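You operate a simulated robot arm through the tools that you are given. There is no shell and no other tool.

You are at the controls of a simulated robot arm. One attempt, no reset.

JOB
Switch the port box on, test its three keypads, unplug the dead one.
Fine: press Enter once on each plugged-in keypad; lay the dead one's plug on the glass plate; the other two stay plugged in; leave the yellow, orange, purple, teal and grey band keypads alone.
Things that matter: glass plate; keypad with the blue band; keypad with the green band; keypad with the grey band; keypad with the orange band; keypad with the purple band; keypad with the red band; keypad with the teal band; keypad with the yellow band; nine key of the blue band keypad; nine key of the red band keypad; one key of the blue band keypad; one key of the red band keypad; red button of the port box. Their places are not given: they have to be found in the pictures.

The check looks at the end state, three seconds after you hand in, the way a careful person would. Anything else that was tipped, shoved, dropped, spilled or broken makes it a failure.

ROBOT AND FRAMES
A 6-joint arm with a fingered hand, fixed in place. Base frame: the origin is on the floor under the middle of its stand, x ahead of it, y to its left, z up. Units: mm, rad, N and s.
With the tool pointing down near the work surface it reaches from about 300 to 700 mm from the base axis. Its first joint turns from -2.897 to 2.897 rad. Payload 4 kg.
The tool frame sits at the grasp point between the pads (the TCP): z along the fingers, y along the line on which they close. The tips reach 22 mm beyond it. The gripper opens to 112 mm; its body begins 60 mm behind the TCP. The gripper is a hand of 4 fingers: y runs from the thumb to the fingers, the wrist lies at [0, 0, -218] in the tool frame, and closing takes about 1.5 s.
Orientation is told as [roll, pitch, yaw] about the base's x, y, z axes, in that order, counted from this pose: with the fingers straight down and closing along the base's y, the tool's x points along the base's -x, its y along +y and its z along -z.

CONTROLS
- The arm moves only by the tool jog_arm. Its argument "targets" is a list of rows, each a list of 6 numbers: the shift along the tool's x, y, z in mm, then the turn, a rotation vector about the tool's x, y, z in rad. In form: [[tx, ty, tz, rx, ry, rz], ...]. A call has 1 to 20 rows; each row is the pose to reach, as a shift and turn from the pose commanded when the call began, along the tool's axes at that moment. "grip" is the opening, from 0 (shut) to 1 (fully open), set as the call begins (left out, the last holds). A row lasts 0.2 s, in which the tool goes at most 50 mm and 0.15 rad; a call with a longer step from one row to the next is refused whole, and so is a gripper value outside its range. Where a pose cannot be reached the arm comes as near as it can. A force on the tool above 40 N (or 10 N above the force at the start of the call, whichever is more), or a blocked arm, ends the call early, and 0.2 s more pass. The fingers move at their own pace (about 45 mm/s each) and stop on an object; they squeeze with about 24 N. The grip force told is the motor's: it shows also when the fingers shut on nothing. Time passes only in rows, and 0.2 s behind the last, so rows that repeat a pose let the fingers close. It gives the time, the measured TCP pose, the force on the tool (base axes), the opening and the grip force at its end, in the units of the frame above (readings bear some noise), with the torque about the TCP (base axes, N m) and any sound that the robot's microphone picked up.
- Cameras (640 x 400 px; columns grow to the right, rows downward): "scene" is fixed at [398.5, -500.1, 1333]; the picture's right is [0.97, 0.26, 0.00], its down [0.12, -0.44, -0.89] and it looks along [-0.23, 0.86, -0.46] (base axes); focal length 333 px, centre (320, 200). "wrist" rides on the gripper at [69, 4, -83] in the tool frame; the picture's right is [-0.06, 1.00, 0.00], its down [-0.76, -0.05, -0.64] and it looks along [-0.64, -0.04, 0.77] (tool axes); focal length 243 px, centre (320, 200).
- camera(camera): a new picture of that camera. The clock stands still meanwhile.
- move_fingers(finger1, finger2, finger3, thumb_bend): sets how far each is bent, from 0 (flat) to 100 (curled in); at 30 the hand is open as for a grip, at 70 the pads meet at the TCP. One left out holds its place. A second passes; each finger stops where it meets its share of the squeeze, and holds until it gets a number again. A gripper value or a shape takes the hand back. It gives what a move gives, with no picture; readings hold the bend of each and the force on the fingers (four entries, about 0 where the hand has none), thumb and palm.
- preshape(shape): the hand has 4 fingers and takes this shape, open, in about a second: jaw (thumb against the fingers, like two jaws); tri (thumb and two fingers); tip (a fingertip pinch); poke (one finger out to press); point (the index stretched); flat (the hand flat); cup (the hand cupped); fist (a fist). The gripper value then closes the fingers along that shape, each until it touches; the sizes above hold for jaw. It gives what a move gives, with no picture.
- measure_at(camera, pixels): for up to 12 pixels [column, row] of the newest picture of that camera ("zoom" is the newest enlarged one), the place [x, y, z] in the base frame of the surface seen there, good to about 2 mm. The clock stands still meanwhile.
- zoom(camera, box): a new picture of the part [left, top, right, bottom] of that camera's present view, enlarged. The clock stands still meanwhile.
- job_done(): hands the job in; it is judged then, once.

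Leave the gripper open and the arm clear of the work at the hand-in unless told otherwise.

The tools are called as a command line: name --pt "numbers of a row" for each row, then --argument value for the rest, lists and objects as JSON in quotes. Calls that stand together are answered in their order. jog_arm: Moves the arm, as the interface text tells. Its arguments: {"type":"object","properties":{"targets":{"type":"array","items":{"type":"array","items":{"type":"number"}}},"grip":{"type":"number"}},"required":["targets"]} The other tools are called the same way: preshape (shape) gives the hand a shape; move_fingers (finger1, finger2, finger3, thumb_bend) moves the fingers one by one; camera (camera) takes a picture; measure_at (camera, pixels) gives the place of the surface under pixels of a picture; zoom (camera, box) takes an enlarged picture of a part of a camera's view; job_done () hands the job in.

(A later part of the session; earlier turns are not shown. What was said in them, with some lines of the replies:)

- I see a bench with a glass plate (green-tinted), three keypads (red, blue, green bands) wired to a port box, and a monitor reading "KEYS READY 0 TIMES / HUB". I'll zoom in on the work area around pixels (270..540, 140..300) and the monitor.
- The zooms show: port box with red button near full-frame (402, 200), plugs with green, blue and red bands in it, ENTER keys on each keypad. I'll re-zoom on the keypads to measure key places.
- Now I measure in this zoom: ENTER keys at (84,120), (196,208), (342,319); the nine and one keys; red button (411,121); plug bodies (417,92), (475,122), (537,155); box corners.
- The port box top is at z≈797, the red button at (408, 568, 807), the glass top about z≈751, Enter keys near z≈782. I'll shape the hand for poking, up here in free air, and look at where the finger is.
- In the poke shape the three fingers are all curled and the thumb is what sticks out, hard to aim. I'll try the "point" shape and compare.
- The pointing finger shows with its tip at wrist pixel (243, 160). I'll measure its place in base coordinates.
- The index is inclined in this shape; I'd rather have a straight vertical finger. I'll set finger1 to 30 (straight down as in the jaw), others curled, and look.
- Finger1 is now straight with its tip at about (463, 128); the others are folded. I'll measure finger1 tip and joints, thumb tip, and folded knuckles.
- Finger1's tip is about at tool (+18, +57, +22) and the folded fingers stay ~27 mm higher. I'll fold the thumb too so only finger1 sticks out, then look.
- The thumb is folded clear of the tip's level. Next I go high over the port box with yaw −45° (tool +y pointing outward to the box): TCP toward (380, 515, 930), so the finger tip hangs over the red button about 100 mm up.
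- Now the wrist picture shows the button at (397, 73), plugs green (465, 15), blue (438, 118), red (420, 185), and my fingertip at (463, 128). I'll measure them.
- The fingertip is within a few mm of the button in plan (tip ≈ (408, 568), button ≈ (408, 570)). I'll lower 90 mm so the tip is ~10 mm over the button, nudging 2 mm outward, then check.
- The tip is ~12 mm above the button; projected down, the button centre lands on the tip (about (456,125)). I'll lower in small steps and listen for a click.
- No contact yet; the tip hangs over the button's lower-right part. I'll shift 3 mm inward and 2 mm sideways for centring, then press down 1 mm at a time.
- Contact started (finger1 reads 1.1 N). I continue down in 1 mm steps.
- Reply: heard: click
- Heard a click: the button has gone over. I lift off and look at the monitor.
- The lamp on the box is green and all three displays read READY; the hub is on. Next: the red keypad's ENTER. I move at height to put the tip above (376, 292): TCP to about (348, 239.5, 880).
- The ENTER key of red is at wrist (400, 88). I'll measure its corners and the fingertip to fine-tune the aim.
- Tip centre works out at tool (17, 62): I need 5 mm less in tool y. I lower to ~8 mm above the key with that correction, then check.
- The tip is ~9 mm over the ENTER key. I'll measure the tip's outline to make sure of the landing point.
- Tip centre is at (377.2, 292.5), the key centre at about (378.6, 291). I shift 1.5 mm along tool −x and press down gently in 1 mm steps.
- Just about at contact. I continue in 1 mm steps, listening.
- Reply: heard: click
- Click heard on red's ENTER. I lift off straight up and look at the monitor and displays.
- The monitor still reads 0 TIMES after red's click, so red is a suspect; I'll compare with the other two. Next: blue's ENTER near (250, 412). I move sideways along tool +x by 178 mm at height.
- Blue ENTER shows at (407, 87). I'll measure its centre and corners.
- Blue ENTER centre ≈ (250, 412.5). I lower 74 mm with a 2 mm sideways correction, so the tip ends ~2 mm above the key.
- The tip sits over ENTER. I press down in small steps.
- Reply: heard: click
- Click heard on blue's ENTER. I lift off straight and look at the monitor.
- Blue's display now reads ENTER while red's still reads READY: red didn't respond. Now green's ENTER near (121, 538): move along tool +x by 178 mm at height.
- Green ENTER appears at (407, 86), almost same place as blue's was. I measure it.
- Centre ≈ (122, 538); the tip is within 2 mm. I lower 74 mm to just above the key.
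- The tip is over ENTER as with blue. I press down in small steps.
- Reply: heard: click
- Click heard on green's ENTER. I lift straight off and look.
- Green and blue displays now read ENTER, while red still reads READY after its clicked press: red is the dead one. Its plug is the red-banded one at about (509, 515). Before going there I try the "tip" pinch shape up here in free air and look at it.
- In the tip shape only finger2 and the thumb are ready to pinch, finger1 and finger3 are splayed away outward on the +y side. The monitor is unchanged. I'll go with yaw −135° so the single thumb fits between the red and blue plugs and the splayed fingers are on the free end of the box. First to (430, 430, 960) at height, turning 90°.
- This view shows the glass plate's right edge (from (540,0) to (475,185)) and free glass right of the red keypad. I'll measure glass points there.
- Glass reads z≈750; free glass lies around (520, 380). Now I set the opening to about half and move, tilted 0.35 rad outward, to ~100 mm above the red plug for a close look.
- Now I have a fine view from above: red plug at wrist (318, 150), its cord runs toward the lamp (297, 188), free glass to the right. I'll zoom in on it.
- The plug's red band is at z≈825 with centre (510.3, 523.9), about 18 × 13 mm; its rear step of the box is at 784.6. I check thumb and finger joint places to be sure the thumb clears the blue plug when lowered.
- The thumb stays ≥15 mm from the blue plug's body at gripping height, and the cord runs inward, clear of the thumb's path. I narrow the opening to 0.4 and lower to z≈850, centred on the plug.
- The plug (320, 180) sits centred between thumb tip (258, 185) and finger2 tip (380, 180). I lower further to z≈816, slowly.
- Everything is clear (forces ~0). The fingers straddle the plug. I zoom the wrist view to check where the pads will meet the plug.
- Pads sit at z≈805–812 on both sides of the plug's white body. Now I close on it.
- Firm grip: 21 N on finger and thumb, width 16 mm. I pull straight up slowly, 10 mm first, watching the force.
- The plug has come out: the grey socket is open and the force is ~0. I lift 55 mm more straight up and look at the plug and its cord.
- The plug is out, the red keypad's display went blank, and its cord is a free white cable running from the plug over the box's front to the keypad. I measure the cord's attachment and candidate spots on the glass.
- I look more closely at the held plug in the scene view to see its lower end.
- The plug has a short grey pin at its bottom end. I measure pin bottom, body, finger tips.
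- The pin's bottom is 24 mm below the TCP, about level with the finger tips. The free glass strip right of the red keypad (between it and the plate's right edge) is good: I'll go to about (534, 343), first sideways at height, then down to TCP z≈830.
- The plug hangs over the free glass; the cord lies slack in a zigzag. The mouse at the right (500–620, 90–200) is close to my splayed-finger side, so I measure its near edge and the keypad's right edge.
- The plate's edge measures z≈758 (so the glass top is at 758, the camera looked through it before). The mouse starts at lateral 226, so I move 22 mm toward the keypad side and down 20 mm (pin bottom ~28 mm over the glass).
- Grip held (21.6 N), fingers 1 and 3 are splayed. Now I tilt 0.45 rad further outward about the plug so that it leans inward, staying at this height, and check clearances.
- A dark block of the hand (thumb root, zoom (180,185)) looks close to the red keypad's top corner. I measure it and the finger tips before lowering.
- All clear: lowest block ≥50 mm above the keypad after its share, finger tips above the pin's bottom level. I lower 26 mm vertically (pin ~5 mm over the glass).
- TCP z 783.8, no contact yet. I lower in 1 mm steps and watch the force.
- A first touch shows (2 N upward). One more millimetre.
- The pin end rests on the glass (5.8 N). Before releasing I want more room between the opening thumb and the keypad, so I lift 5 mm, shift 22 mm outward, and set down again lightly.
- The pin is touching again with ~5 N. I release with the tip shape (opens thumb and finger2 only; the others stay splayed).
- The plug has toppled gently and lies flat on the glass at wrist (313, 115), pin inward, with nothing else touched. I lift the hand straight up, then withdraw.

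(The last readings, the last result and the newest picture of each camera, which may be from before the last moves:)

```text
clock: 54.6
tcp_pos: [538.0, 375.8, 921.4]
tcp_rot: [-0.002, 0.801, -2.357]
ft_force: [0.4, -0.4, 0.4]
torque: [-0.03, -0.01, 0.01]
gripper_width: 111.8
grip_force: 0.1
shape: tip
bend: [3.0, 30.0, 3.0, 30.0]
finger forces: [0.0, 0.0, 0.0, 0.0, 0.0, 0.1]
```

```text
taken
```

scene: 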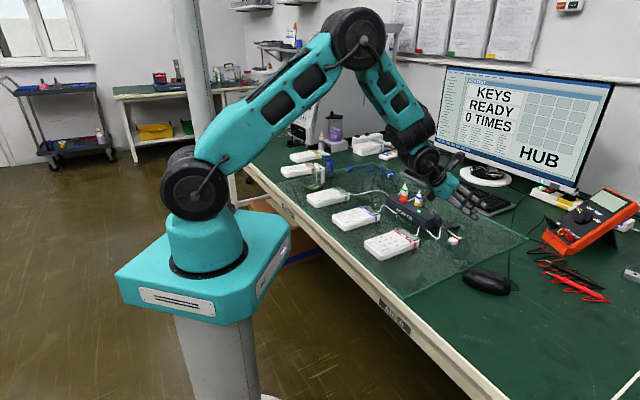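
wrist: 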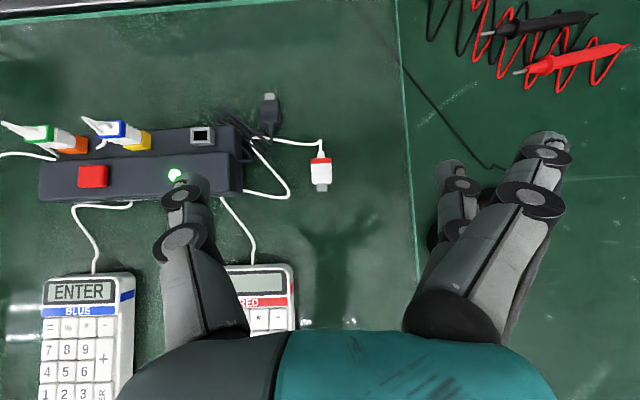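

The plug lies on the glass at wrist (320, 172); blue and green plugs remain in, blue still shows ENTER. I withdraw the arm back and up, levelling the hand.

jog_arm --pt "-0.5 0 -24 0 -0.1 0" --pt "-1 0 -48 0 -0.2 0" --pt "-1.6 0 -72 0 -0.3 0" --pt "-2.2 0 -96 0 -0.4 0" --pt "-2.8 0 -120 0 -0.5 0" --pt "-3.3 0 -144 0 -0.6 0" --pt "-3.9 0 -168 0 -0.7 0" --pt "-4.4 0 -191 0 -0.8 0" --pt "-4.4 0 -191 0 -0.8 0"

camera --camera "scene"

zoom --camera "scene" --box '[300, 170, 500, 295]'

```text
clock: 56.6
tcp_pos: [438.6, 278.2, 1052.8]
tcp_rot: [-0.004, -0.003, -2.358]
ft_force: [-0.5, -0.4, -0.6]
torque: [0.01, -0.04, 0.04]
gripper_width: 112.0
grip_force: 0.1
shape: tip
bend: [3.0, 30.0, 3.0, 30.0]
finger forces: [0.0, 0.1, 0.1, 0.0, 0.0, 0.0]
```

```text
taken
```

scene: 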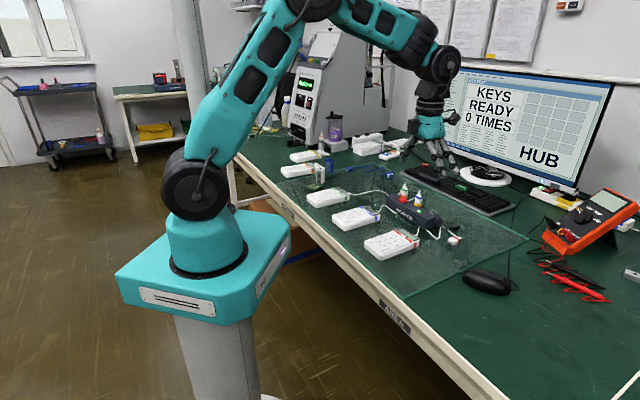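

```text
3.20 times, centred on (400, 232) of scene
```

zoom: 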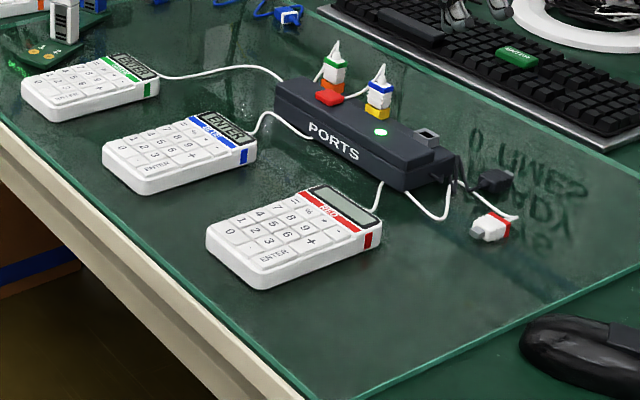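

The plug lies on the glass at zoom (490, 228); green and blue show ENTER and are plugged in, red is blank. I check that nothing moved by measuring the keypads, box and plug, and put the hand back in the open jaw shape.

measure_at --camera "zoom" --pixels '[[275, 256], [158, 167], [70, 98], [329, 98], [490, 230], [480, 234], [505, 222], [380, 132], [334, 75], [379, 100]]'

preshape --shape "jaw"

zoom --camera "scene" --box '[260, 120, 420, 220]'

```text
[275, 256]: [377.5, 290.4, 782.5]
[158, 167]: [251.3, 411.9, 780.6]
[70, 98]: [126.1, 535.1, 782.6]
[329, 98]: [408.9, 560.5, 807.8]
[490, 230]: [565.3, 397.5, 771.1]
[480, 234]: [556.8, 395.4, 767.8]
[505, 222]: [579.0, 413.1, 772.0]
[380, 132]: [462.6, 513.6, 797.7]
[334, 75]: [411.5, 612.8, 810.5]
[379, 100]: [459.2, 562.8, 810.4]
```

```text
clock: 57.5
tcp_pos: [438.5, 278.0, 1053.5]
tcp_rot: [-0.001, -0.001, -2.357]
ft_force: [0.3, -0.4, -0.4]
torque: [-0.01, 0.02, -0.01]
gripper_width: 112.0
grip_force: 0.1
shape: jaw
bend: [30.0, 30.0, 30.0, 30.0]
finger forces: [0.0, 0.0, 0.0, 0.0, 0.0, 0.0]
```

```text
4.00 times, centred on (340, 170) of scene
```

zoom: 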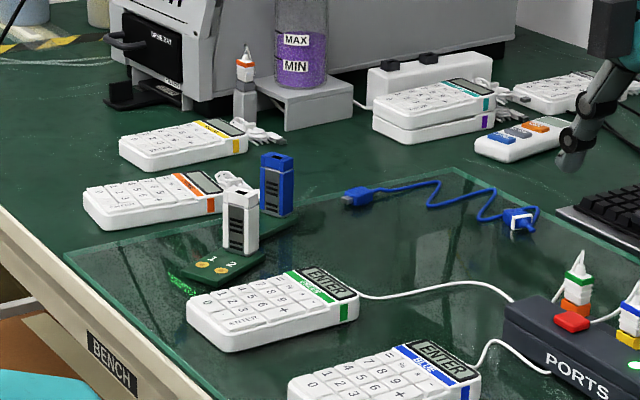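

Everything is in its place: keypads and box are unmoved, green and blue are plugged in and read ENTER, the red keypad's plug lies on the glass at about (565, 398), and the hand is open and high above the bench. I hand the job in.

job_done

```text
The job is handed in.
```

The port box is switched on, all three keypads are tested, and the dead one, red, is unplugged. I handed the job in; the result of the check hasn't come back.

- **Port box:** one press of the red button gave a click. The lamp turned green and all three keypad displays read READY.
- **Keypad test:** I pressed Enter once on each keypad and heard a click each time. Blue and green then read ENTER, while red stayed on READY, so I took red as the dead one. The monitor read 0 TIMES throughout, so I relied on the keypads' own displays.
- **Unplugging:** I pulled the red-banded plug straight up, and red's display went blank. The plug now lies on its side on the free glass beyond the red keypad. I let go of it leaning with its pin on the glass, so it tipped the last bit onto its side.
- **Everything else:** blue and green are still plugged in and show ENTER. The three keypads and the port box measured where they were before. I didn't touch the yellow, orange, purple, teal or grey keypads.

The hand is open and well above the bench.
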